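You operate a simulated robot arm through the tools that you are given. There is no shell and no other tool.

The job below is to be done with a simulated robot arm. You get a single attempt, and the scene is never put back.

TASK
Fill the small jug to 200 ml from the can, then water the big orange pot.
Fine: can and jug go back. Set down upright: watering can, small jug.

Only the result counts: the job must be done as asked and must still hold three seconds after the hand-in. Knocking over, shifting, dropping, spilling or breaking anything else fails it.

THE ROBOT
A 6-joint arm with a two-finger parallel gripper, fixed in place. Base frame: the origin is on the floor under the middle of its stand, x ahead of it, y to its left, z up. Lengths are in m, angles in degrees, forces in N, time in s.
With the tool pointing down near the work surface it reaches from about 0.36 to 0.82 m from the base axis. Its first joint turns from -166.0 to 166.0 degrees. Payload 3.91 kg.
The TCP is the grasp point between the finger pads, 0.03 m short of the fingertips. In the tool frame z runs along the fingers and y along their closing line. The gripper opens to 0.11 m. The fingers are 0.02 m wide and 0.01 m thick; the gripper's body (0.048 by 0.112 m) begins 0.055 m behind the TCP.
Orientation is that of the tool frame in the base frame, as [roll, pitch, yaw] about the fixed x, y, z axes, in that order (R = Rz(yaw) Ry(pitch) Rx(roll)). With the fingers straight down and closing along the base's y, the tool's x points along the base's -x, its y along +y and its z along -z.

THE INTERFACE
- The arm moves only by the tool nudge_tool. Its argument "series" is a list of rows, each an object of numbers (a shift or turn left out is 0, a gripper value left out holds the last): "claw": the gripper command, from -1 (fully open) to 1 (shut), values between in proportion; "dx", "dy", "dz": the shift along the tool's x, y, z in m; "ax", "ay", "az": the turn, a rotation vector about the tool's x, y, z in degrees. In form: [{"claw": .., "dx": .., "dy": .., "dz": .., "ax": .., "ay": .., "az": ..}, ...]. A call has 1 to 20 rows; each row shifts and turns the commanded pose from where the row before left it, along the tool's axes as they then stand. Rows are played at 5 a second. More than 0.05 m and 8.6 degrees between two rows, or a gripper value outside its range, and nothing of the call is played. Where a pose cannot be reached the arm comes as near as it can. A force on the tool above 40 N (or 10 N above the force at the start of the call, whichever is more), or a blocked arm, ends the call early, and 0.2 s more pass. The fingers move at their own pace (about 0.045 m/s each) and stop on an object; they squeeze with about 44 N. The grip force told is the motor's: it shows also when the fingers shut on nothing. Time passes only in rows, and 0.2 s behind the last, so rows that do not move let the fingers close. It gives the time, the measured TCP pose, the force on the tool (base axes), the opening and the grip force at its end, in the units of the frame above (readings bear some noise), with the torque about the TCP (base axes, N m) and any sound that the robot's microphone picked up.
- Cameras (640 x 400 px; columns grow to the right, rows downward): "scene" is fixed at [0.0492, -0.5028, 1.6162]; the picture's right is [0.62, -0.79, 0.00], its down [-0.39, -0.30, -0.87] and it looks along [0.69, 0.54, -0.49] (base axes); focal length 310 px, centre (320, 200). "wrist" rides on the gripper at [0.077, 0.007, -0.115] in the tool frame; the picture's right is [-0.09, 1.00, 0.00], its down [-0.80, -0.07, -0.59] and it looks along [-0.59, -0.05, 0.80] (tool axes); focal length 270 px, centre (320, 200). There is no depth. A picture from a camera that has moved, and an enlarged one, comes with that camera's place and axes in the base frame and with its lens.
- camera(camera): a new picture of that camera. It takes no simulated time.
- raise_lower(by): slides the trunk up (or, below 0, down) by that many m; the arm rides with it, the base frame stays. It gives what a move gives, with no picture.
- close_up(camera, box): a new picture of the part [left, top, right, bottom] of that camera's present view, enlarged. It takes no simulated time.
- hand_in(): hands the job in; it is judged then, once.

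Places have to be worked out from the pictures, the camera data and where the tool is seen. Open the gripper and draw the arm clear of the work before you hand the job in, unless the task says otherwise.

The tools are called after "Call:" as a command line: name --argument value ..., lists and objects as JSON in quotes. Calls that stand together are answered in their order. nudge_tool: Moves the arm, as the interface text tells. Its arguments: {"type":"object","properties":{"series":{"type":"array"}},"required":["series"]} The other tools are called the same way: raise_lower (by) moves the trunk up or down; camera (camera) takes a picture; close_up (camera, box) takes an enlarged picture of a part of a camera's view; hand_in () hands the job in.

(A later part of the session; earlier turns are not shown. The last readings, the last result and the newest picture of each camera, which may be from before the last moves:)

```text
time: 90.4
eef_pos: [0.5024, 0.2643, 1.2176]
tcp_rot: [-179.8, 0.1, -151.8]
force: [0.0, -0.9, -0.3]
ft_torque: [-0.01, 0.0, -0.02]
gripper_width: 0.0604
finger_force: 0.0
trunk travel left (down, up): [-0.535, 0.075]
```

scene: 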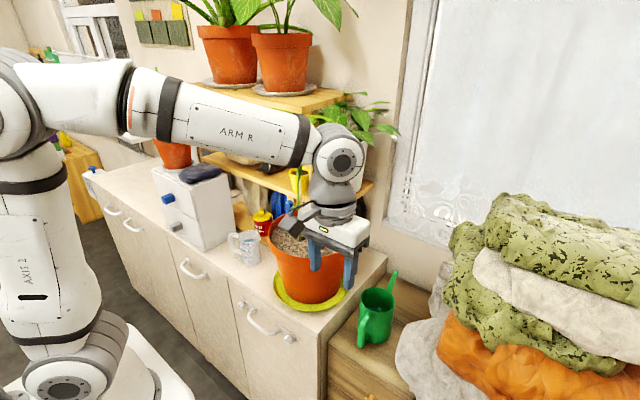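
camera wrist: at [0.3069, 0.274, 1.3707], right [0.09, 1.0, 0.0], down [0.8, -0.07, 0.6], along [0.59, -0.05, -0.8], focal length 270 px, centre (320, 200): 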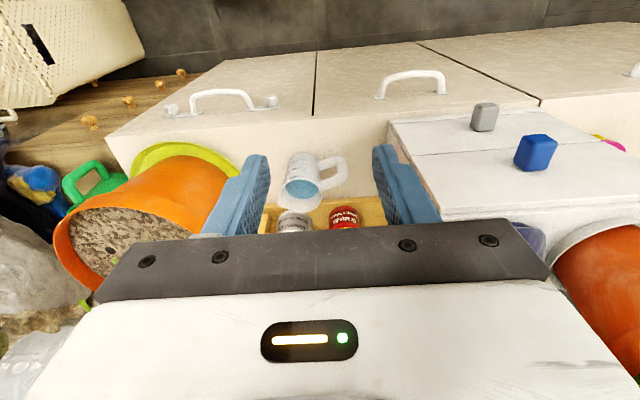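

Positioned in-plane at (0.502, 0.264, 1.218). I pitch the tool up in two stages, checking for reach problems.

Call:
nudge_tool --series '[{"ay": -8.5, "claw": -0.1}, {"ay": -8.5}, {"ay": -8.5}, {"ay": -8.5}, {"ay": -8.5}, {"ay": -8.5}, {"ay": -8.5}, {"ay": -8.5}, {"ay": -8.5}, {}]'

Call:
camera --camera "scene"

Call:
camera --camera "wrist"

```text
time: 92.6
eef_pos: [0.5068, 0.2526, 1.2134]
tcp_rot: [-174.3, 65.8, -149.9]
force: [-0.6, 0.3, 0.0]
ft_torque: [0.01, 0.02, 0.01]
gripper_width: 0.0603
finger_force: 0.0
out of reach, approached as far as the arm can: row 7, 8
trunk travel left (down, up): [-0.535, 0.075]
```

```text
taken
```

scene: 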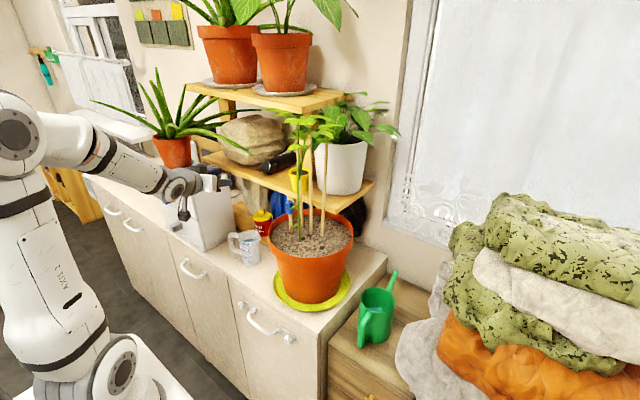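

```text
taken
camera wrist: at [0.3809, 0.2025, 1.1897], right [-0.39, 0.92, 0.04], down [-0.18, -0.12, 0.98], along [0.9, 0.37, 0.22], focal length 270 px, centre (320, 200)
```

wrist: 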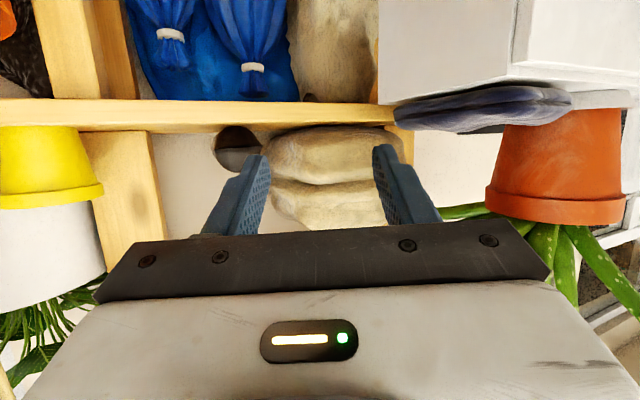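

The singularity left the tool at dip 24°, azimuth 24° with a slight roll. I apply the computed correction towards azimuth 15°, dip 12°, level, still in free air.

Call:
nudge_tool --series '[{"ax": 4.35, "ay": -5.93, "az": 2.65, "claw": -0.1}, {"ax": 4.35, "ay": -5.93, "az": 2.65}, {}]'

```text
time: 93.4
eef_pos: [0.5063, 0.2532, 1.2125]
tcp_rot: [179.9, 78.1, -165.1]
force: [0.2, 1.4, -0.5]
ft_torque: [-0.02, -0.02, -0.03]
gripper_width: 0.0604
finger_force: 0.1
trunk travel left (down, up): [-0.535, 0.075]
```

Orientation is now right: azimuth 15°, dip 12°, level. I descend most of the way towards the pre-grasp point and check with the cameras.

Call:
nudge_tool --series '[{"dx": 0.0356, "dy": 0.0037, "dz": 0.0091, "claw": -0.1}, {"dx": 0.0356, "dy": 0.0037, "dz": 0.0091}, {"dx": 0.0356, "dy": 0.0037, "dz": 0.0091}, {"dx": 0.0356, "dy": 0.0037, "dz": 0.0091}, {"dx": 0.0356, "dy": 0.0037, "dz": 0.0091}, {}]'

Call:
camera --camera "wrist"

Call:
camera --camera "scene"

```text
time: 94.8
eef_pos: [0.5123, 0.2851, 1.0445]
tcp_rot: [-175.6, 77.7, -161.0]
force: [1.0, 0.5, -0.6]
ft_torque: [0.03, 0.01, 0.01]
gripper_width: 0.0603
finger_force: 0.1
out of reach, approached as far as the arm can: row 5
trunk travel left (down, up): [-0.535, 0.075]
```

```text
taken
camera wrist: at [0.387, 0.2605, 0.9934], right [-0.24, 0.97, 0.07], down [-0.38, -0.16, 0.91], along [0.89, 0.19, 0.41], focal length 270 px, centre (320, 200)
```

wrist: 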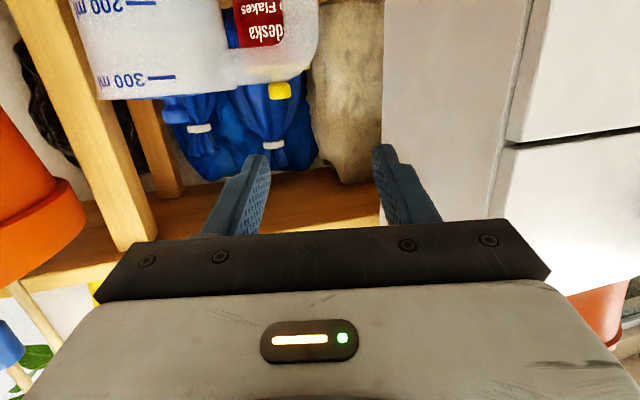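

```text
taken
```

scene: 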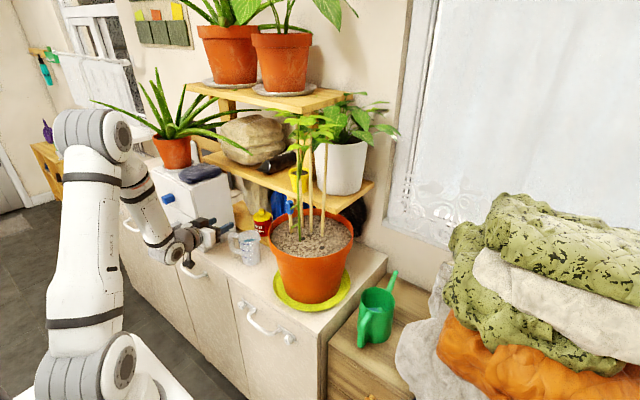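

The pose is nearly right, but the elbow is at its folding limit here. I go back up 0.2 m with the arm and lower the trunk instead, which opens the elbow for the same tool pose.

Call:
nudge_tool --series '[{"dx": -0.0391, "dz": -0.0083, "claw": -0.1}, {"dx": -0.0391, "dz": -0.0083}, {"dx": -0.0391, "dz": -0.0083}, {"dx": -0.0391, "dz": -0.0083}, {"dx": -0.0391, "dz": -0.0083}, {}]'

Call:
raise_lower --by -0.2

```text
time: 96.2
eef_pos: [0.5117, 0.2855, 1.2451]
tcp_rot: [-180.0, 78.0, -164.9]
force: [-0.8, 0.2, -0.2]
ft_torque: [-0.01, -0.04, -0.01]
gripper_width: 0.0604
finger_force: 0.0
trunk travel left (down, up): [-0.535, 0.075]
```

```text
time: 98.3
eef_pos: [0.5125, 0.2849, 1.0448]
tcp_rot: [-180.0, 78.2, -164.8]
force: [0.5, 0.4, -1.0]
ft_torque: [0.01, 0.04, 0.02]
gripper_width: 0.0606
finger_force: 0.1
trunk travel left (down, up): [-0.335, 0.275]
```

Now the pose holds exactly at (0.5125, 0.285, 1.045). I narrow the fingers to 4 cm so one fits inside the handle loop, shift 3 mm, and descend to z about 0.985 for a look.

Call:
nudge_tool --series '[{"claw": 0.27, "dy": -0.0033}, {"dx": 0.0293, "dz": 0.0062}, {"dx": 0.0293, "dz": 0.0062}, {}]'

Call:
camera --camera "wrist"

Call:
close_up --camera "scene" --box '[180, 200, 280, 280]'

```text
time: 99.3
eef_pos: [0.5139, 0.2814, 0.9848]
tcp_rot: [179.9, 78.1, -165.0]
force: [0.6, 0.1, -0.7]
ft_torque: [0.0, -0.03, 0.02]
gripper_width: 0.0401
finger_force: 0.1
trunk travel left (down, up): [-0.335, 0.275]
```

```text
taken
camera wrist: at [0.388, 0.2552, 0.9347], right [-0.24, 0.97, 0.09], down [-0.38, -0.18, 0.91], along [0.89, 0.19, 0.41], focal length 270 px, centre (320, 200)
```

wrist: 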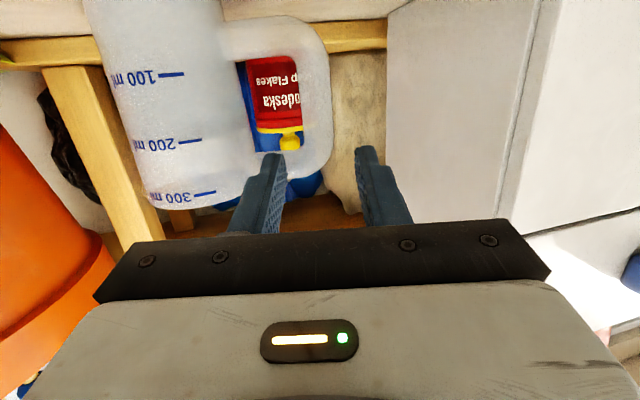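

```text
5.00 times, centred on (230, 240) of scene
camera zoom: at [0.0492, -0.5028, 1.6162], right [0.62, -0.79, 0.0], down [-0.39, -0.3, -0.87], along [0.69, 0.54, -0.49], focal length 1551 px, centre (770, 0)
```

zoom: 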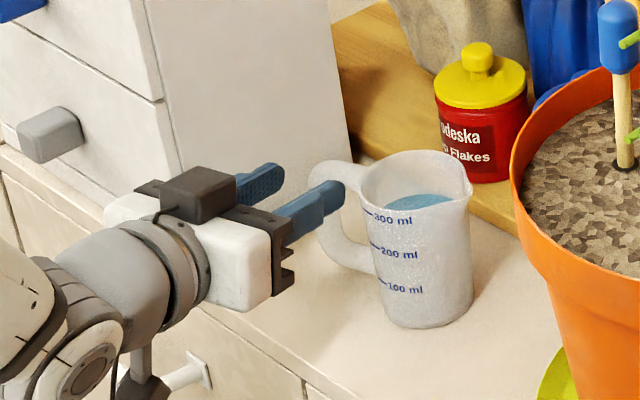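

The inner finger will go in at the loop and the outer one outside. I zoom on the wrist view to refine the lateral alignment with the bar.

Call:
close_up --camera "wrist" --box '[200, 0, 440, 230]'

```text
1.74 times, centred on (320, 115) of wrist
camera zoom: at [0.388, 0.2552, 0.9347], right [-0.24, 0.97, 0.09], down [-0.38, -0.18, 0.91], along [0.89, 0.19, 0.41], focal length 470 px, centre (320, 348)
```

zoom: 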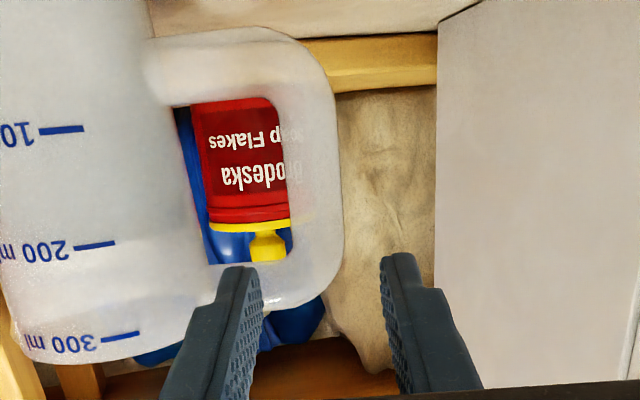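

The bar lines up laterally within a millimetre, and the loop opening spans z 0.926–0.979, so I aim for TCP z 0.951 at the bar. I back off 12 mm, drop to the approach line, then check before advancing.

Call:
nudge_tool --series '[{"dz": -0.012, "claw": 0.27}, {"dx": 0.0239, "dz": 0.0051}, {}]'

Call:
camera --camera "wrist"

Call:
close_up --camera "scene" --box '[180, 200, 280, 280]'

```text
time: 100.1
eef_pos: [0.5021, 0.2774, 0.9645]
tcp_rot: [-179.9, 78.1, -164.9]
force: [-0.4, -0.1, -0.8]
ft_torque: [-0.01, 0.04, -0.01]
gripper_width: 0.0403
finger_force: 0.0
trunk travel left (down, up): [-0.335, 0.275]
```

```text
taken
camera wrist: at [0.3771, 0.253, 0.9131], right [-0.24, 0.97, 0.09], down [-0.38, -0.18, 0.91], along [0.89, 0.19, 0.41], focal length 270 px, centre (320, 200)
```

wrist: 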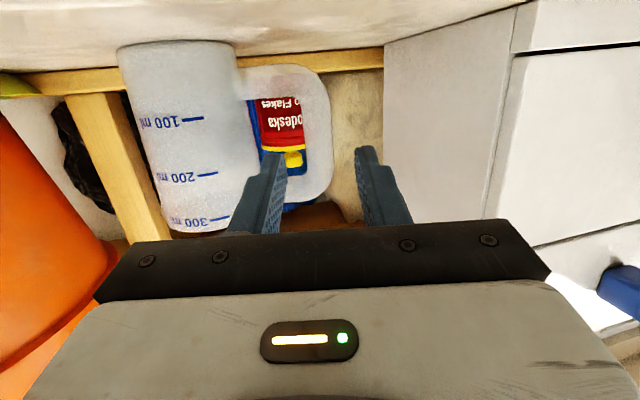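

```text
5.00 times, centred on (230, 240) of scene
camera zoom: at [0.0492, -0.5028, 1.6162], right [0.62, -0.79, 0.0], down [-0.39, -0.3, -0.87], along [0.69, 0.54, -0.49], focal length 1551 px, centre (770, 0)
```

zoom: 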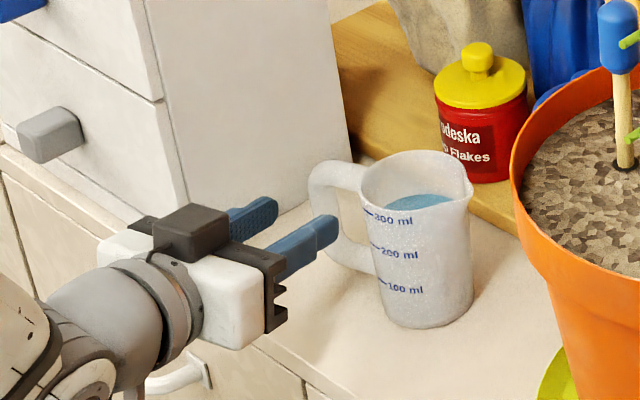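

Alignment holds. I advance along the tool axis 4 cm so the inner finger enters the loop, and check.

Call:
nudge_tool --series '[{"dz": 0.014, "dy": -0.0008, "claw": 0.27}, {"dz": 0.014}, {"dz": 0.012}, {}]'

Call:
camera --camera "wrist"

Call:
close_up --camera "scene" --box '[200, 210, 270, 270]'

```text
time: 101.1
eef_pos: [0.5411, 0.2883, 0.9568]
tcp_rot: [179.9, 78.1, -164.9]
force: [-0.4, -0.4, 0.2]
ft_torque: [0.01, 0.02, 0.01]
gripper_width: 0.0401
finger_force: 0.0
trunk travel left (down, up): [-0.335, 0.275]
```

```text
taken
camera wrist: at [0.4157, 0.2632, 0.9052], right [-0.24, 0.97, 0.09], down [-0.38, -0.18, 0.91], along [0.89, 0.19, 0.41], focal length 270 px, centre (320, 200)
```

wrist: 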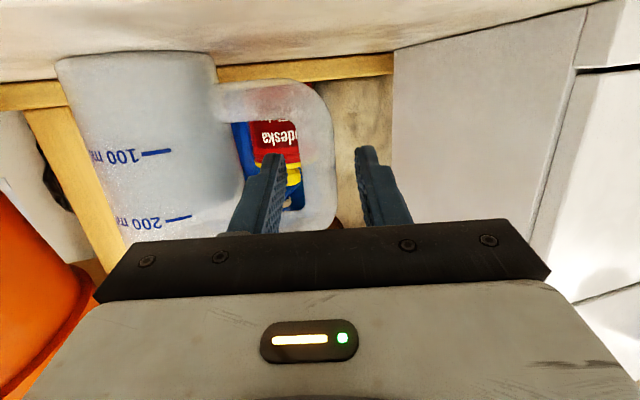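

```text
6.67 times, centred on (235, 240) of scene
camera zoom: at [0.0492, -0.5028, 1.6162], right [0.62, -0.79, 0.0], down [-0.39, -0.3, -0.87], along [0.69, 0.54, -0.49], focal length 2068 px, centre (887, -67)
```

zoom: 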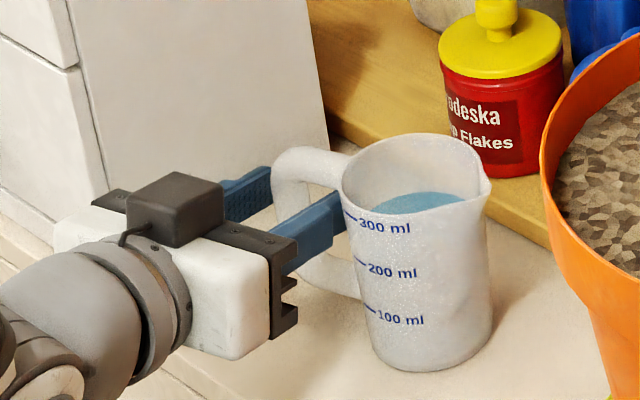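

The inner finger is cleanly in the middle of the loop and the outer one is outside the bar. I advance the last 1.7 cm.

Call:
nudge_tool --series '[{"dz": 0.009, "claw": 0.27}, {"dz": 0.008}, {}]'

Call:
camera --camera "wrist"

Call:
close_up --camera "scene" --box '[200, 210, 270, 270]'

```text
time: 101.9
eef_pos: [0.5557, 0.2919, 0.9523]
tcp_rot: [179.9, 78.1, -165.0]
force: [-0.5, 1.0, 0.3]
ft_torque: [-0.05, -0.03, 0.01]
gripper_width: 0.0402
finger_force: 0.0
trunk travel left (down, up): [-0.335, 0.275]
```

```text
taken
camera wrist: at [0.4296, 0.267, 0.9016], right [-0.24, 0.97, 0.09], down [-0.38, -0.18, 0.91], along [0.89, 0.19, 0.41], focal length 270 px, centre (320, 200)
```

wrist: 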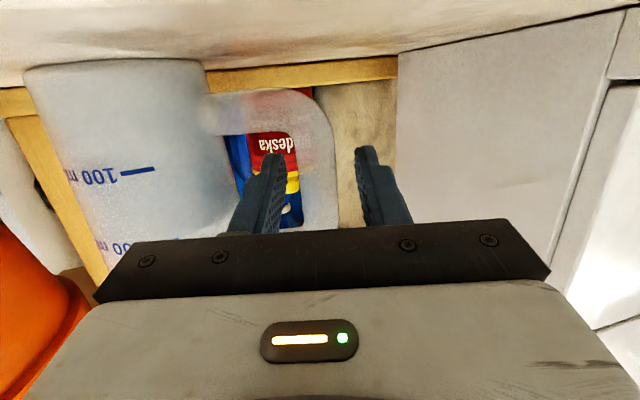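

```text
6.67 times, centred on (235, 240) of scene
camera zoom: at [0.0492, -0.5028, 1.6162], right [0.62, -0.79, 0.0], down [-0.39, -0.3, -0.87], along [0.69, 0.54, -0.49], focal length 2068 px, centre (887, -67)
```

zoom: 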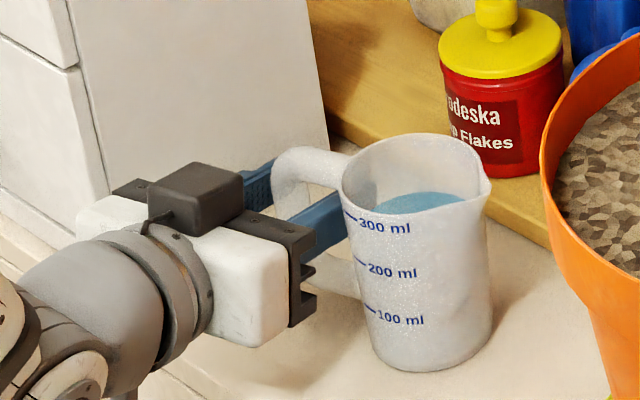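

TCP is at the bar with free space on both sides. I close the gripper on the handle in gentle stages.

Call:
nudge_tool --series '[{"claw": 0.45}, {"claw": 0.55}, {"claw": 0.62}, {"claw": 0.7}, {"claw": 1}, {"claw": 1}, {"claw": 1}]'

Call:
camera --camera "wrist"

Call:
close_up --camera "scene" --box '[200, 210, 270, 270]'

```text
time: 103.5
eef_pos: [0.5553, 0.2922, 0.9531]
tcp_rot: [-179.9, 78.1, -165.0]
force: [-0.1, -0.2, -0.2]
ft_torque: [-0.05, 0.0, -0.01]
gripper_width: 0.0176
finger_force: 43.7
trunk travel left (down, up): [-0.335, 0.275]
```

```text
taken
camera wrist: at [0.4295, 0.2668, 0.9017], right [-0.24, 0.97, 0.09], down [-0.38, -0.18, 0.91], along [0.89, 0.19, 0.41], focal length 270 px, centre (320, 200)
```

wrist: 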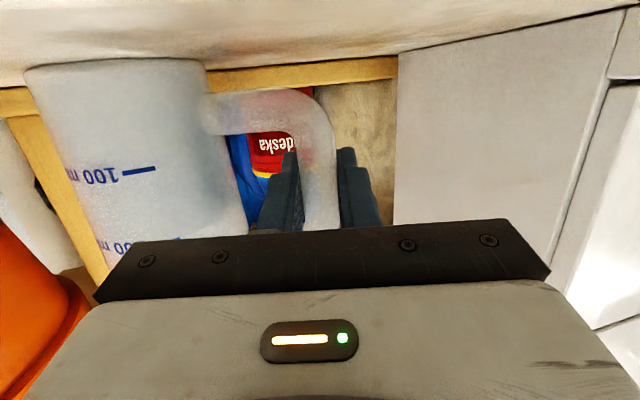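

```text
6.67 times, centred on (235, 240) of scene
camera zoom: at [0.0492, -0.5028, 1.6162], right [0.62, -0.79, 0.0], down [-0.39, -0.3, -0.87], along [0.69, 0.54, -0.49], focal length 2068 px, centre (887, -67)
```

zoom: 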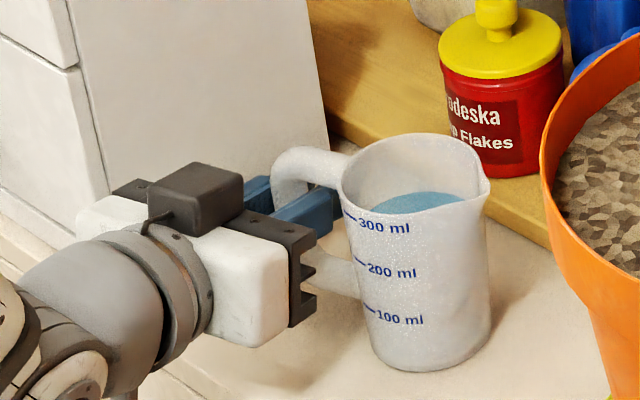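

Gripped at 17.6 mm with the jug undisturbed. I lift straight up 2 cm slowly and check for sag.

Call:
nudge_tool --series '[{"dx": -0.0029, "dz": -0.0006, "claw": 1}, {"dx": -0.0049, "dz": -0.001}, {"dx": -0.0059, "dz": -0.0013}, {"dx": -0.0059, "dz": -0.0013}, {}]'

Call:
close_up --camera "scene" --box '[200, 205, 270, 265]'

Call:
camera --camera "wrist"

```text
time: 104.7
eef_pos: [0.5574, 0.2916, 0.9726]
tcp_rot: [179.9, 78.0, -165.0]
force: [-0.7, -0.2, -3.1]
ft_torque: [0.19, 0.01, -0.01]
gripper_width: 0.018
finger_force: 44.0
trunk travel left (down, up): [-0.335, 0.275]
```

```text
6.67 times, centred on (235, 235) of scene
camera zoom: at [0.0492, -0.5028, 1.6162], right [0.62, -0.79, 0.0], down [-0.39, -0.3, -0.87], along [0.69, 0.54, -0.49], focal length 2068 px, centre (887, -33)
```

zoom: 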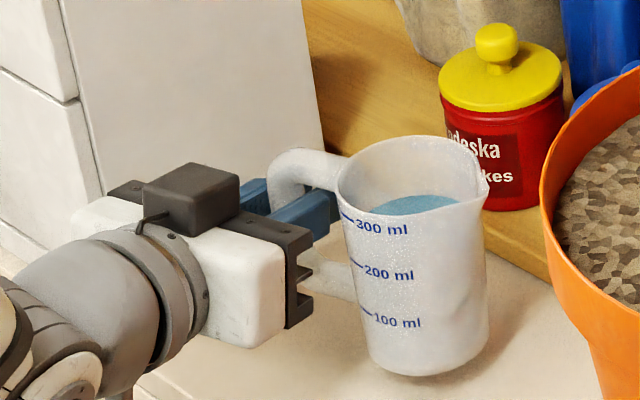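

```text
taken
camera wrist: at [0.431, 0.2673, 0.9206], right [-0.24, 0.97, 0.09], down [-0.38, -0.18, 0.91], along [0.89, 0.19, 0.41], focal length 270 px, centre (320, 200)
```

wrist: 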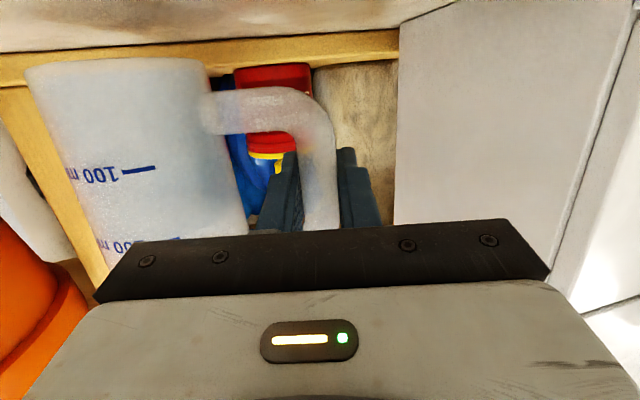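

The jug (about 3.1 N) hangs upright with no visible sag. I raise it with the trunk by 0.18 m, which keeps it perfectly level.

Call:
raise_lower --by 0.18

Call:
camera --camera "scene"

Call:
close_up --camera "scene" --box '[200, 130, 360, 270]'

```text
time: 106.7
eef_pos: [0.5557, 0.2917, 1.1516]
tcp_rot: [-180.0, 78.0, -164.9]
force: [-0.2, 0.8, -3.1]
ft_torque: [0.12, 0.05, 0.0]
gripper_width: 0.0177
finger_force: 44.4
trunk travel left (down, up): [-0.515, 0.095]
```

```text
taken
```

scene: 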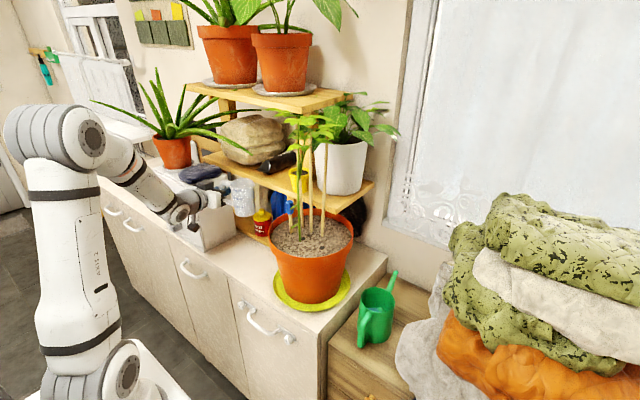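

```text
2.86 times, centred on (280, 200) of scene
camera zoom: at [0.0492, -0.5028, 1.6162], right [0.62, -0.79, 0.0], down [-0.39, -0.3, -0.87], along [0.69, 0.54, -0.49], focal length 886 px, centre (434, 200)
```

zoom: 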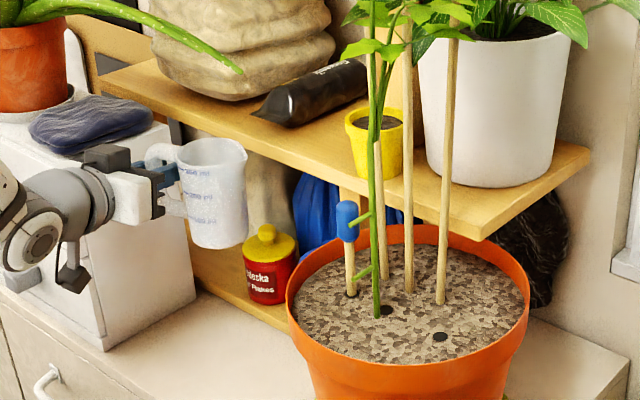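

The jug is clear of everything at z 1.15 and level. The short stake's blue cap tops out near z 1.17 at x about 0.61, so I keep the jug at x below 0.58. I back it off 3.5 cm, raise 8.5 cm, and move right towards the pot's front-left edge.

Call:
nudge_tool --series '[{"dx": 0.0035, "dy": 0.0046, "dz": -0.0165, "claw": 1}, {"dx": 0.0035, "dy": 0.0046, "dz": -0.0165}, {"dx": -0.0208, "dz": -0.0044}, {"dx": -0.0208, "dz": -0.0044}, {"dx": -0.0208, "dz": -0.0044}, {"dx": -0.0208, "dz": -0.0044}, {}]'

Call:
close_up --camera "scene" --box '[170, 110, 330, 250]'

```text
time: 108.3
eef_pos: [0.5198, 0.2926, 1.2363]
tcp_rot: [179.9, 78.0, -165.0]
force: [0.2, 0.9, -2.8]
ft_torque: [0.15, 0.07, 0.02]
gripper_width: 0.0178
finger_force: 43.6
trunk travel left (down, up): [-0.515, 0.095]
```

```text
2.86 times, centred on (250, 180) of scene
camera zoom: at [0.0492, -0.5028, 1.6162], right [0.62, -0.79, 0.0], down [-0.39, -0.3, -0.87], along [0.69, 0.54, -0.49], focal length 886 px, centre (520, 257)
```

zoom: 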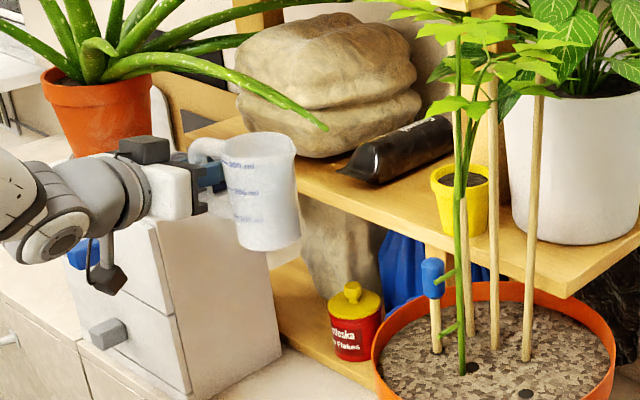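

The pose is exact and the jug is level, clear of the aloe leaf. I slide it right to y about 0.145 and turn the tool to azimuth 5°.

Call:
nudge_tool --series '[{"dx": 0.001, "dy": -0.02, "dz": -0.004, "claw": 1}, {"dx": 0.001, "dy": -0.025, "dz": -0.005}, {"dx": 0.001, "dy": -0.025, "dz": -0.005}, {"dx": 0.001, "dy": -0.025, "dz": -0.005}, {"dx": 0.001, "dy": -0.025, "dz": -0.005}, {"dx": 0.001, "dy": -0.02, "dz": -0.004}, {}]'

Call:
camera --camera "scene"

Call:
close_up --camera "scene" --box '[200, 130, 360, 270]'

```text
time: 109.9
eef_pos: [0.529, 0.1635, 1.2384]
tcp_rot: [-179.6, 77.9, -165.0]
force: [-0.3, 0.5, -2.7]
ft_torque: [0.16, 0.03, 0.0]
gripper_width: 0.0174
finger_force: 44.4
out of reach, approached as far as the arm can: row 6
trunk travel left (down, up): [-0.515, 0.095]
```

```text
taken
```

scene: 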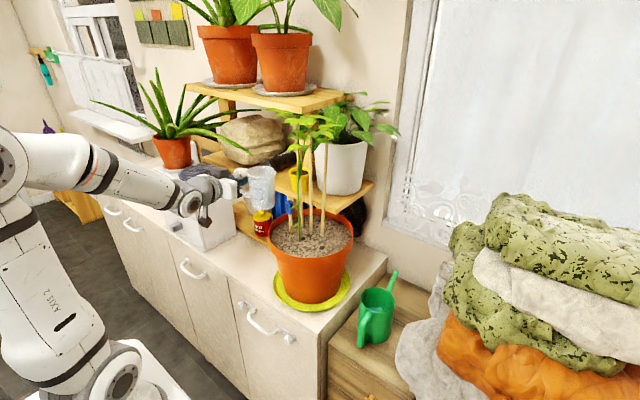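

```text
2.86 times, centred on (280, 200) of scene
camera zoom: at [0.0492, -0.5028, 1.6162], right [0.62, -0.79, 0.0], down [-0.39, -0.3, -0.87], along [0.69, 0.54, -0.49], focal length 886 px, centre (434, 200)
```

zoom: 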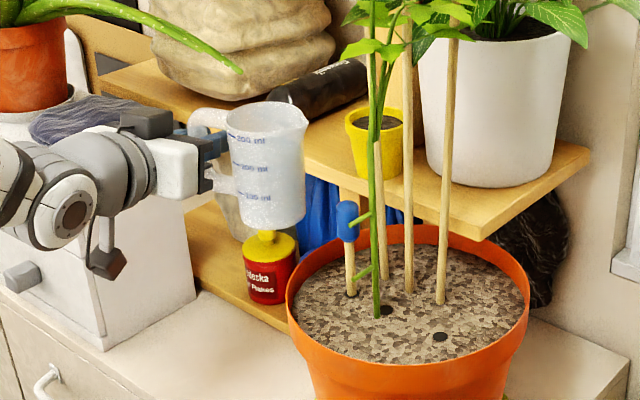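

The arm reports a limit at the last row here, though the pose is nearly exact at (0.529, 0.164, 1.238). I try turning the tool from azimuth 15° towards 10° in a small step, to see whether that frees it.

Call:
nudge_tool --series '[{"ax": 2.45, "az": 0.52, "claw": 1}, {"ax": 2.45, "az": 0.52}, {}]'

```text
time: 110.7
eef_pos: [0.5278, 0.1652, 1.2392]
tcp_rot: [-179.9, 78.1, -169.8]
force: [-0.2, -0.1, -3.4]
ft_torque: [0.18, -0.01, 0.02]
gripper_width: 0.0177
finger_force: 44.4
trunk travel left (down, up): [-0.515, 0.095]
```

That worked with no limit, so a smaller azimuth suits the arm here. I turn on to azimuth 0°, then move to (0.54, 0.145, 1.24).

Call:
nudge_tool --series '[{"ax": 3.3, "az": 0.7, "claw": 1}, {"ax": 3.3, "az": 0.7}, {"ax": 3.3, "az": 0.7}, {"dy": -0.01, "dx": -0.0012, "dz": 0.006}, {"dy": -0.01, "dx": -0.0012, "dz": 0.006}, {}]'

Call:
close_up --camera "scene" --box '[200, 130, 360, 270]'

Call:
camera --camera "wrist"

```text
time: 112.1
eef_pos: [0.5394, 0.1454, 1.2398]
tcp_rot: [179.9, 78.1, 179.9]
force: [0.2, 0.4, -2.3]
ft_torque: [0.19, 0.02, 0.03]
gripper_width: 0.0179
finger_force: 43.6
trunk travel left (down, up): [-0.515, 0.095]
```

```text
2.86 times, centred on (280, 200) of scene
camera zoom: at [0.0492, -0.5028, 1.6162], right [0.62, -0.79, 0.0], down [-0.39, -0.3, -0.87], along [0.69, 0.54, -0.49], focal length 886 px, centre (434, 200)
```

zoom: 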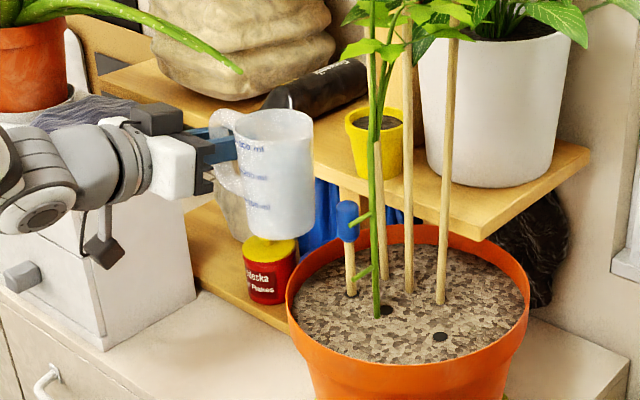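

```text
taken
camera wrist: at [0.4118, 0.1541, 1.1877], right [0.02, 1.0, 0.09], down [-0.42, -0.07, 0.91], along [0.91, -0.05, 0.41], focal length 270 px, centre (320, 200)
```

wrist: 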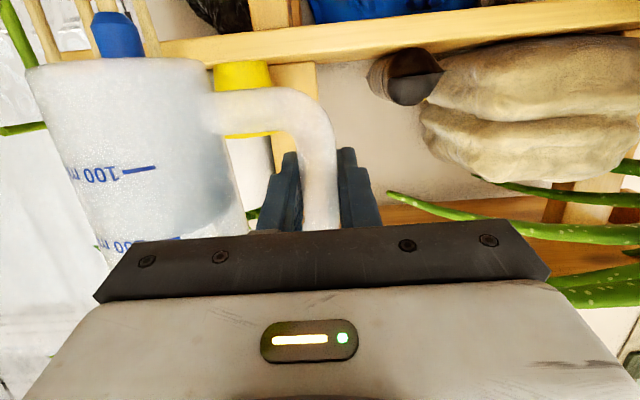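

I'm at (0.539, 0.145, 1.240), azimuth 0°, jug level and beside the pot's front-left rim. I turn a further 10° so that tilting about a horizontal axis ends with the tool level and the jug clear of the stakes.

Call:
nudge_tool --series '[{"ax": 3.3, "az": 0.7, "claw": 1}, {"ax": 3.3, "az": 0.7}, {"ax": 3.2, "az": 0.68}, {}]'

Call:
close_up --camera "scene" --box '[200, 130, 360, 270]'

```text
time: 113.1
eef_pos: [0.5403, 0.1442, 1.2381]
tcp_rot: [179.9, 78.0, 169.7]
force: [-1.0, 0.3, -2.8]
ft_torque: [0.17, -0.05, -0.02]
gripper_width: 0.0179
finger_force: 44.1
trunk travel left (down, up): [-0.515, 0.095]
```

```text
2.86 times, centred on (280, 200) of scene
camera zoom: at [0.0492, -0.5028, 1.6162], right [0.62, -0.79, 0.0], down [-0.39, -0.3, -0.87], along [0.69, 0.54, -0.49], focal length 886 px, centre (434, 200)
```

zoom: 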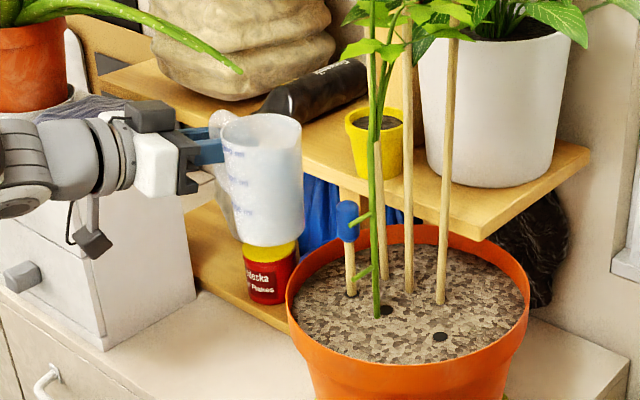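

The jug is level at azimuth -10°. To have the lip end up well inside the pot, I turn 4° more and advance to about (0.572, 0.139, 1.241), which still keeps 1 cm off the capped stake.

Call:
nudge_tool --series '[{"ax": 3.91, "az": 0.83, "claw": 1}, {"dx": -0.0032, "dy": 0.001, "dz": 0.0103}, {"dx": -0.0032, "dy": 0.001, "dz": 0.0103}, {"dx": -0.0032, "dy": 0.001, "dz": 0.0103}, {}]'

Call:
close_up --camera "scene" --box '[200, 130, 360, 270]'

Call:
camera --camera "wrist"

```text
time: 114.3
eef_pos: [0.573, 0.1406, 1.242]
tcp_rot: [179.9, 78.1, 165.7]
force: [-0.1, 0.8, -2.8]
ft_torque: [0.17, -0.05, 0.05]
gripper_width: 0.0179
finger_force: 44.7
trunk travel left (down, up): [-0.515, 0.095]
```

```text
2.86 times, centred on (280, 200) of scene
camera zoom: at [0.0492, -0.5028, 1.6162], right [0.62, -0.79, 0.0], down [-0.39, -0.3, -0.87], along [0.69, 0.54, -0.49], focal length 886 px, centre (434, 200)
```

zoom: 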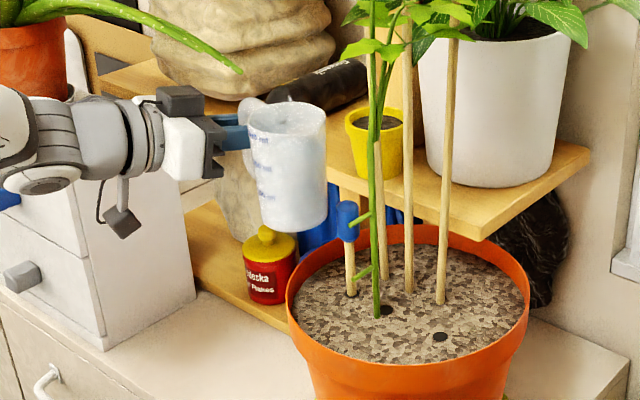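

```text
taken
camera wrist: at [0.4507, 0.1799, 1.1902], right [0.26, 0.96, 0.09], down [-0.42, 0.03, 0.91], along [0.87, -0.27, 0.41], focal length 270 px, centre (320, 200)
```

wrist: 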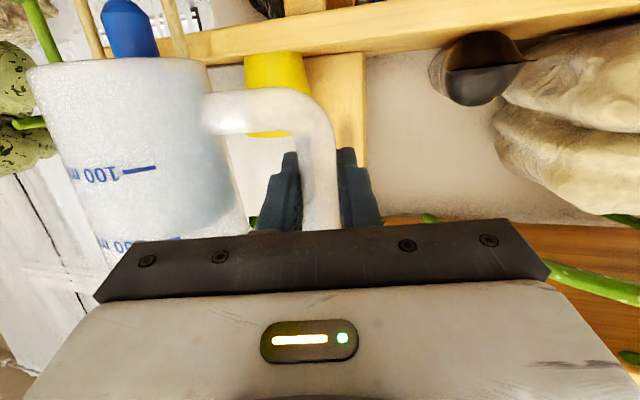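

Everything is clear: tool at (0.573, 0.141, 1.242), azimuth -14°. I start tilting about the horizontal axis, first only 18°, to check direction and reach before any water can flow.

Call:
nudge_tool --series '[{"ax": -1.248, "az": 5.868, "claw": 1}, {"ax": -1.248, "az": 5.868}, {"ax": -1.248, "az": 5.868}, {}]'

Call:
close_up --camera "scene" --box '[200, 130, 360, 270]'

```text
time: 115.3
eef_pos: [0.573, 0.1402, 1.242]
tcp_rot: [122.4, 68.4, 110.2]
force: [0.3, 0.9, -3.4]
ft_torque: [0.12, -0.02, 0.04]
gripper_width: 0.0179
finger_force: 43.8
trunk travel left (down, up): [-0.515, 0.095]
```

```text
2.86 times, centred on (280, 200) of scene
camera zoom: at [0.0492, -0.5028, 1.6162], right [0.62, -0.79, 0.0], down [-0.39, -0.3, -0.87], along [0.69, 0.54, -0.49], focal length 886 px, centre (434, 200)
```

zoom: 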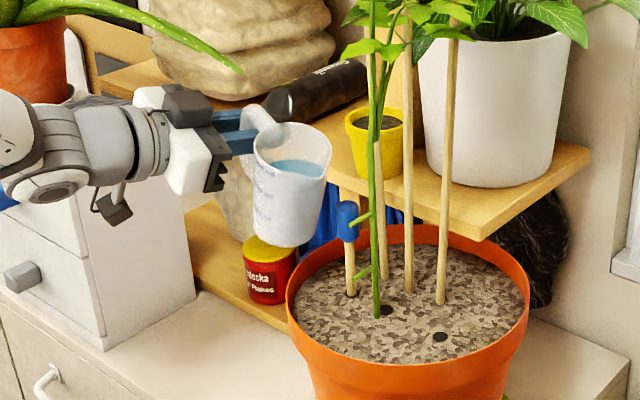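

The tilt direction is right and there are no reach problems. I zoom in to locate the lip accurately against the pot.

Call:
close_up --camera "scene" --box '[235, 160, 305, 220]'

```text
6.67 times, centred on (270, 190) of scene
camera zoom: at [0.0492, -0.5028, 1.6162], right [0.62, -0.79, 0.0], down [-0.39, -0.3, -0.87], along [0.69, 0.54, -0.49], focal length 2068 px, centre (653, 267)
```

zoom: 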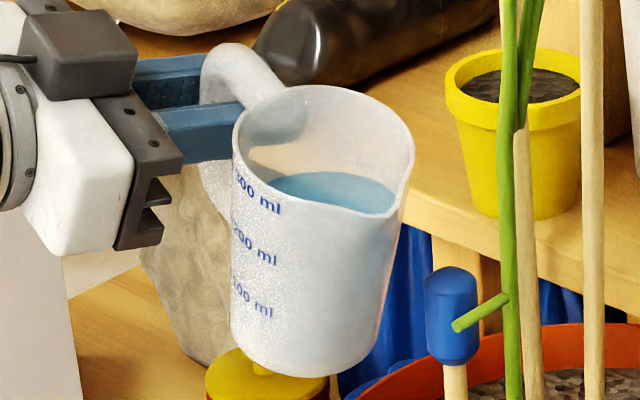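

The lip is at about (0.547, 0.012, 1.25), about where planned and over the pot's soil area. I tilt on in place to 42°, just short of the expected pour point.

Call:
nudge_tool --series '[{"ax": -1.248, "az": 5.868, "claw": 1}, {"ax": -1.248, "az": 5.868}, {"ax": -1.248, "az": 5.868}, {}]'

Call:
close_up --camera "scene" --box '[200, 130, 360, 270]'

```text
time: 116.3
eef_pos: [0.5715, 0.1473, 1.2586]
tcp_rot: [106.7, 52.4, 96.1]
force: [-0.6, -0.1, -3.4]
ft_torque: [0.12, 0.0, 0.0]
gripper_width: 0.0179
finger_force: 43.9
out of reach, approached as far as the arm can: row 3
trunk travel left (down, up): [-0.515, 0.095]
```

```text
2.86 times, centred on (280, 200) of scene
camera zoom: at [0.0492, -0.5028, 1.6162], right [0.62, -0.79, 0.0], down [-0.39, -0.3, -0.87], along [0.69, 0.54, -0.49], focal length 886 px, centre (434, 200)
```

zoom: 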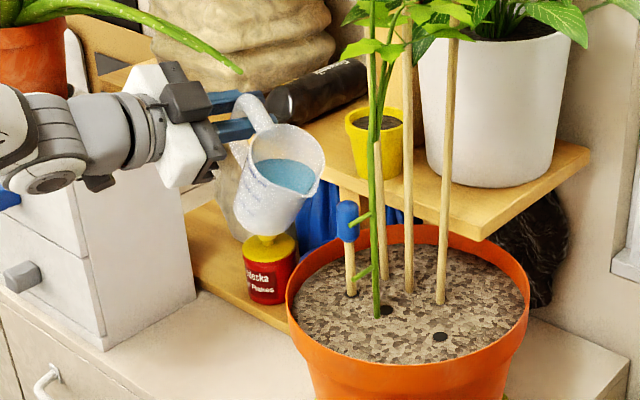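

The arm hit a joint limit at about 37° of tilt, before any water flowed. I think the wrist is in its flipped branch, with the trunk too high for this. I level the jug again, which is safe, then change the arm's posture.

Call:
nudge_tool --series '[{"ax": 1.248, "az": -5.868, "claw": 1}, {"ax": 1.248, "az": -5.868}, {"ax": 1.248, "az": -5.868}, {"ax": 1.248, "az": -5.868}, {"ax": 1.248, "az": -5.868}, {"ax": 1.248, "az": -5.868}, {}]'

Call:
close_up --camera "scene" --box '[200, 130, 360, 270]'

```text
time: 117.9
eef_pos: [0.5719, 0.1484, 1.2568]
tcp_rot: [-179.8, 78.0, 166.1]
force: [-0.1, -0.7, -3.4]
ft_torque: [0.16, -0.05, 0.01]
gripper_width: 0.0177
finger_force: 43.8
trunk travel left (down, up): [-0.515, 0.095]
```

```text
2.86 times, centred on (280, 200) of scene
camera zoom: at [0.0492, -0.5028, 1.6162], right [0.62, -0.79, 0.0], down [-0.39, -0.3, -0.87], along [0.69, 0.54, -0.49], focal length 886 px, centre (434, 200)
```

zoom: 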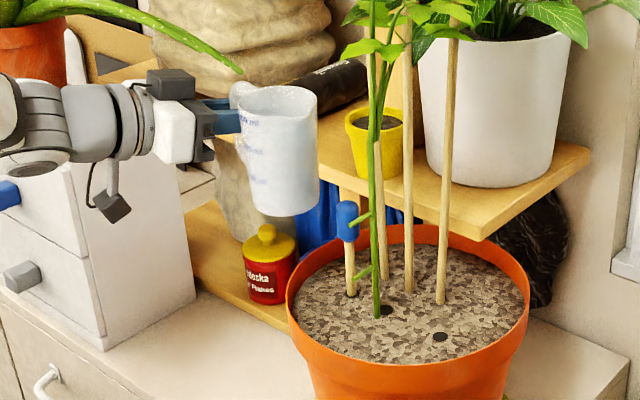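

The jug is level again and undisturbed. I move it to clear space left of the pot at (0.52, 0.24), then lower the trunk in stages while raising the arm, so the forearm comes from below the wrist.

Call:
nudge_tool --series '[{"dx": 0.003, "dy": 0.0154, "dz": -0.0142, "claw": 1}, {"dx": 0.003, "dy": 0.0154, "dz": -0.0142}, {"dx": 0.003, "dy": 0.0154, "dz": -0.0142}, {"dx": 0.003, "dy": 0.0154, "dz": -0.0142}, {"dx": 0.003, "dy": 0.0154, "dz": -0.0142}, {}]'

Call:
raise_lower --by -0.1

```text
time: 119.3
eef_pos: [0.5193, 0.2398, 1.2601]
tcp_rot: [179.8, 78.2, 165.7]
force: [0.3, -0.6, -3.8]
ft_torque: [0.15, -0.06, -0.02]
gripper_width: 0.0176
finger_force: 43.5
trunk travel left (down, up): [-0.515, 0.095]
```

```text
time: 120.7
eef_pos: [0.5194, 0.24, 1.1603]
tcp_rot: [179.8, 78.2, 165.8]
force: [0.3, 0.0, -3.3]
ft_torque: [0.16, -0.02, 0.02]
gripper_width: 0.0177
finger_force: 44.3
trunk travel left (down, up): [-0.415, 0.195]
```

Good. I raise the arm 0.1 m, keeping the same attitude, and continue with the next trunk step.

Call:
nudge_tool --series '[{"dx": -0.0245, "dz": -0.0052, "claw": 1}, {"dx": -0.0245, "dz": -0.0052}, {"dx": -0.0245, "dz": -0.0052}, {"dx": -0.0245, "dz": -0.0052}, {}]'

Call:
raise_lower --by -0.1

```text
time: 121.9
eef_pos: [0.52, 0.2374, 1.2593]
tcp_rot: [179.9, 77.9, 165.8]
force: [0.6, -0.4, -3.2]
ft_torque: [0.15, -0.03, 0.0]
gripper_width: 0.0179
finger_force: 43.8
trunk travel left (down, up): [-0.415, 0.195]
```

```text
time: 123.2
eef_pos: [0.5197, 0.2379, 1.1582]
tcp_rot: [179.9, 78.1, 165.9]
force: [-0.2, 0.6, -3.3]
ft_torque: [0.18, -0.03, -0.04]
gripper_width: 0.018
finger_force: 43.9
trunk travel left (down, up): [-0.315, 0.295]
```

Both steps held the attitude exactly. I repeat once more: arm up 0.1, trunk down 0.1.

Call:
nudge_tool --series '[{"dx": -0.0245, "dz": -0.0052, "claw": 1}, {"dx": -0.0245, "dz": -0.0052}, {"dx": -0.0245, "dz": -0.0052}, {"dx": -0.0245, "dz": -0.0052}, {}]'

Call:
raise_lower --by -0.1

Call:
nudge_tool --series '[{"dx": -0.0245, "dz": -0.0052, "claw": 1}, {"dx": -0.0245, "dz": -0.0052}, {"dx": -0.0245, "dz": -0.0052}, {"dx": -0.0245, "dz": -0.0052}, {}]'

Call:
camera --camera "scene"

```text
time: 124.4
eef_pos: [0.521, 0.2388, 1.2578]
tcp_rot: [179.8, 78.0, 165.8]
force: [1.0, 0.0, -3.0]
ft_torque: [0.19, -0.04, -0.03]
gripper_width: 0.0178
finger_force: 43.6
trunk travel left (down, up): [-0.315, 0.295]
```

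```text
time: 125.7
eef_pos: [0.5208, 0.2382, 1.1577]
tcp_rot: [179.9, 78.1, 165.7]
force: [0.1, 0.0, -3.2]
ft_torque: [0.13, -0.03, 0.03]
gripper_width: 0.018
finger_force: 43.8
trunk travel left (down, up): [-0.215, 0.395]
```

```text
time: 126.9
eef_pos: [0.5195, 0.2388, 1.2581]
tcp_rot: [-179.9, 78.1, 166.0]
force: [0.1, -0.7, -3.0]
ft_torque: [0.13, -0.02, -0.01]
gripper_width: 0.0179
finger_force: 43.8
trunk travel left (down, up): [-0.215, 0.395]
```

```text
taken
```

scene: 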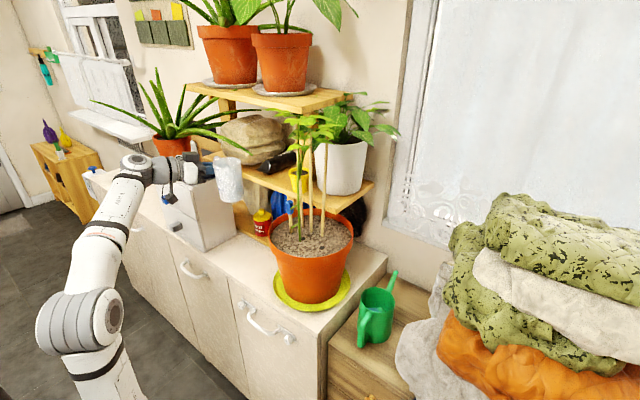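

The posture is changed: the forearm now rises to the wrist and the jug is still level at (0.520, 0.239, 1.258). I take it back to the pour position (0.573, 0.141, 1.242).

Call:
nudge_tool --series '[{"dy": -0.0137, "dz": 0.0129, "claw": 1}, {"dy": -0.0137, "dz": 0.0129}, {"dy": -0.0137, "dz": 0.0129}, {"dy": -0.0137, "dz": 0.0129}, {"dy": -0.0137, "dz": 0.0129}, {"dy": -0.0137, "dz": 0.0129}, {}]'

Call:
nudge_tool --series '[{"ax": -1.248, "az": 5.868, "claw": 1}, {"ax": -1.248, "az": 5.868}, {"ax": -1.248, "az": 5.868}, {"ax": -1.248, "az": 5.868}, {"ax": -1.248, "az": 5.868}, {"ax": -1.04, "az": 4.89}, {}]'

Call:
camera --camera "scene"

Call:
close_up --camera "scene" --box '[220, 140, 350, 270]'

```text
time: 128.5
eef_pos: [0.575, 0.139, 1.2418]
tcp_rot: [179.8, 78.0, 165.7]
force: [0.1, 0.0, -3.2]
ft_torque: [0.14, -0.06, -0.03]
gripper_width: 0.0175
finger_force: 44.1
trunk travel left (down, up): [-0.215, 0.395]
```

```text
time: 130.1
eef_pos: [0.5733, 0.1393, 1.2406]
tcp_rot: [106.5, 53.2, 96.2]
force: [0.1, -0.4, -2.5]
ft_torque: [0.13, -0.03, 0.02]
gripper_width: 0.0178
finger_force: 44.0
trunk travel left (down, up): [-0.215, 0.395]
```

```text
taken
```

scene: 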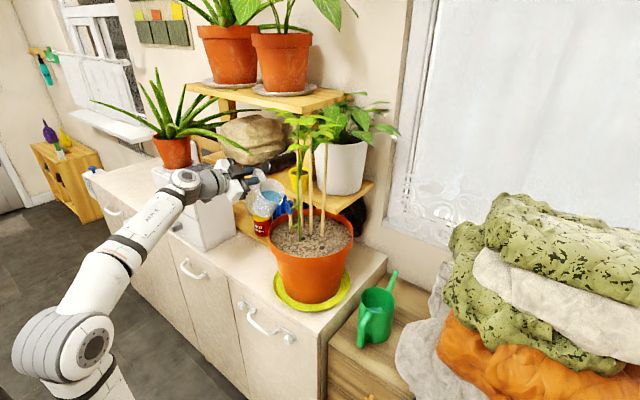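

```text
3.08 times, centred on (285, 205) of scene
camera zoom: at [0.0492, -0.5028, 1.6162], right [0.62, -0.79, 0.0], down [-0.39, -0.3, -0.87], along [0.69, 0.54, -0.49], focal length 954 px, centre (428, 185)
```

zoom: 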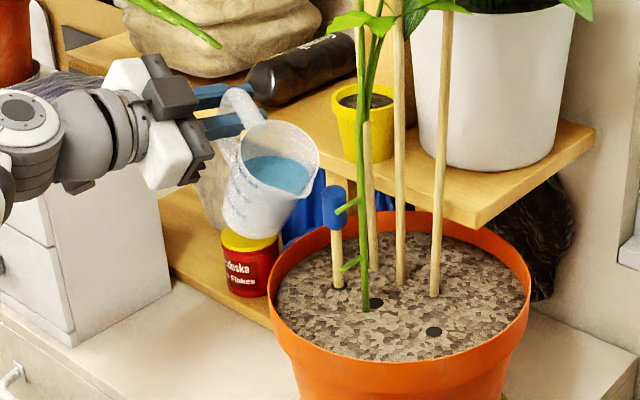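

At 35° there's no limit now. The plumb line from the lip falls on soil about 2 cm inside the pot's edge. I shift 8 mm deeper and 1 cm lower, then tilt about the lip to 45° and look for first flow.

Call:
nudge_tool --series '[{"dx": 0.0063, "dy": -0.0057, "dz": 0.0095, "claw": 1}, {"ax": -1.04, "az": 4.89, "dx": -0.0108, "dy": 0.0039, "dz": -0.0023}, {"ax": -0.83, "az": 3.91, "dx": -0.0086, "dy": 0.0031, "dz": -0.0018}]'

Call:
close_up --camera "scene" --box '[220, 140, 350, 270]'

```text
time: 130.9
eef_pos: [0.5798, 0.1317, 1.2516]
tcp_rot: [102.1, 44.6, 93.0]
force: [-0.3, -0.8, -3.5]
ft_torque: [0.08, -0.04, 0.02]
gripper_width: 0.0179
finger_force: 43.2
trunk travel left (down, up): [-0.215, 0.395]
```

```text
3.08 times, centred on (285, 205) of scene
camera zoom: at [0.0492, -0.5028, 1.6162], right [0.62, -0.79, 0.0], down [-0.39, -0.3, -0.87], along [0.69, 0.54, -0.49], focal length 954 px, centre (428, 185)
```

zoom: 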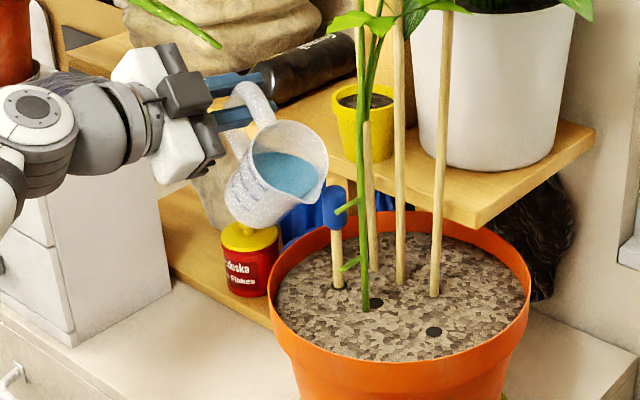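

No flow yet at 44°. The lip is at about (0.550, 0.014, 1.196), over the soil. I tilt to 49° about the lip and look again.

Call:
nudge_tool --series '[{"ax": -1.04, "az": 4.89, "dx": -0.0108, "dy": 0.0039, "dz": -0.0023, "claw": 1}, {}]'

Call:
close_up --camera "scene" --box '[220, 140, 350, 270]'

```text
time: 131.5
eef_pos: [0.5792, 0.1275, 1.2615]
tcp_rot: [100.1, 39.9, 91.6]
force: [-0.4, 0.1, -2.8]
ft_torque: [0.09, -0.02, -0.02]
gripper_width: 0.0177
finger_force: 43.8
trunk travel left (down, up): [-0.215, 0.395]
```

```text
3.08 times, centred on (285, 205) of scene
camera zoom: at [0.0492, -0.5028, 1.6162], right [0.62, -0.79, 0.0], down [-0.39, -0.3, -0.87], along [0.69, 0.54, -0.49], focal length 954 px, centre (428, 185)
```

zoom: 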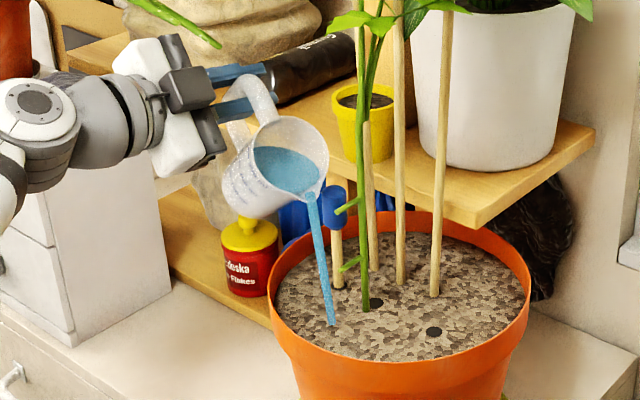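

Water runs from the lip onto the soil at about (0.564, 0.018), well inside the pot. I continue tilting about the lip slowly to 59°.

Call:
nudge_tool --series '[{"claw": 1}, {"ax": -0.52, "az": 2.45, "dx": -0.0054, "dy": 0.002, "dz": -0.0011}, {}, {"ax": -0.52, "az": 2.45, "dx": -0.0054, "dy": 0.002, "dz": -0.0011}, {}]'

Call:
close_up --camera "scene" --box '[220, 140, 350, 270]'

```text
time: 132.7
eef_pos: [0.5767, 0.1217, 1.2721]
tcp_rot: [98.5, 35.0, 90.6]
force: [0.4, -0.3, -2.8]
ft_torque: [0.03, -0.02, -0.03]
gripper_width: 0.0178
finger_force: 44.0
trunk travel left (down, up): [-0.215, 0.395]
```

```text
3.08 times, centred on (285, 205) of scene
camera zoom: at [0.0492, -0.5028, 1.6162], right [0.62, -0.79, 0.0], down [-0.39, -0.3, -0.87], along [0.69, 0.54, -0.49], focal length 954 px, centre (428, 185)
```

zoom: 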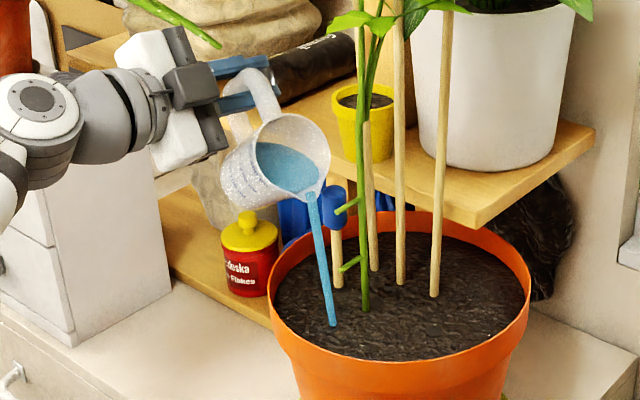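

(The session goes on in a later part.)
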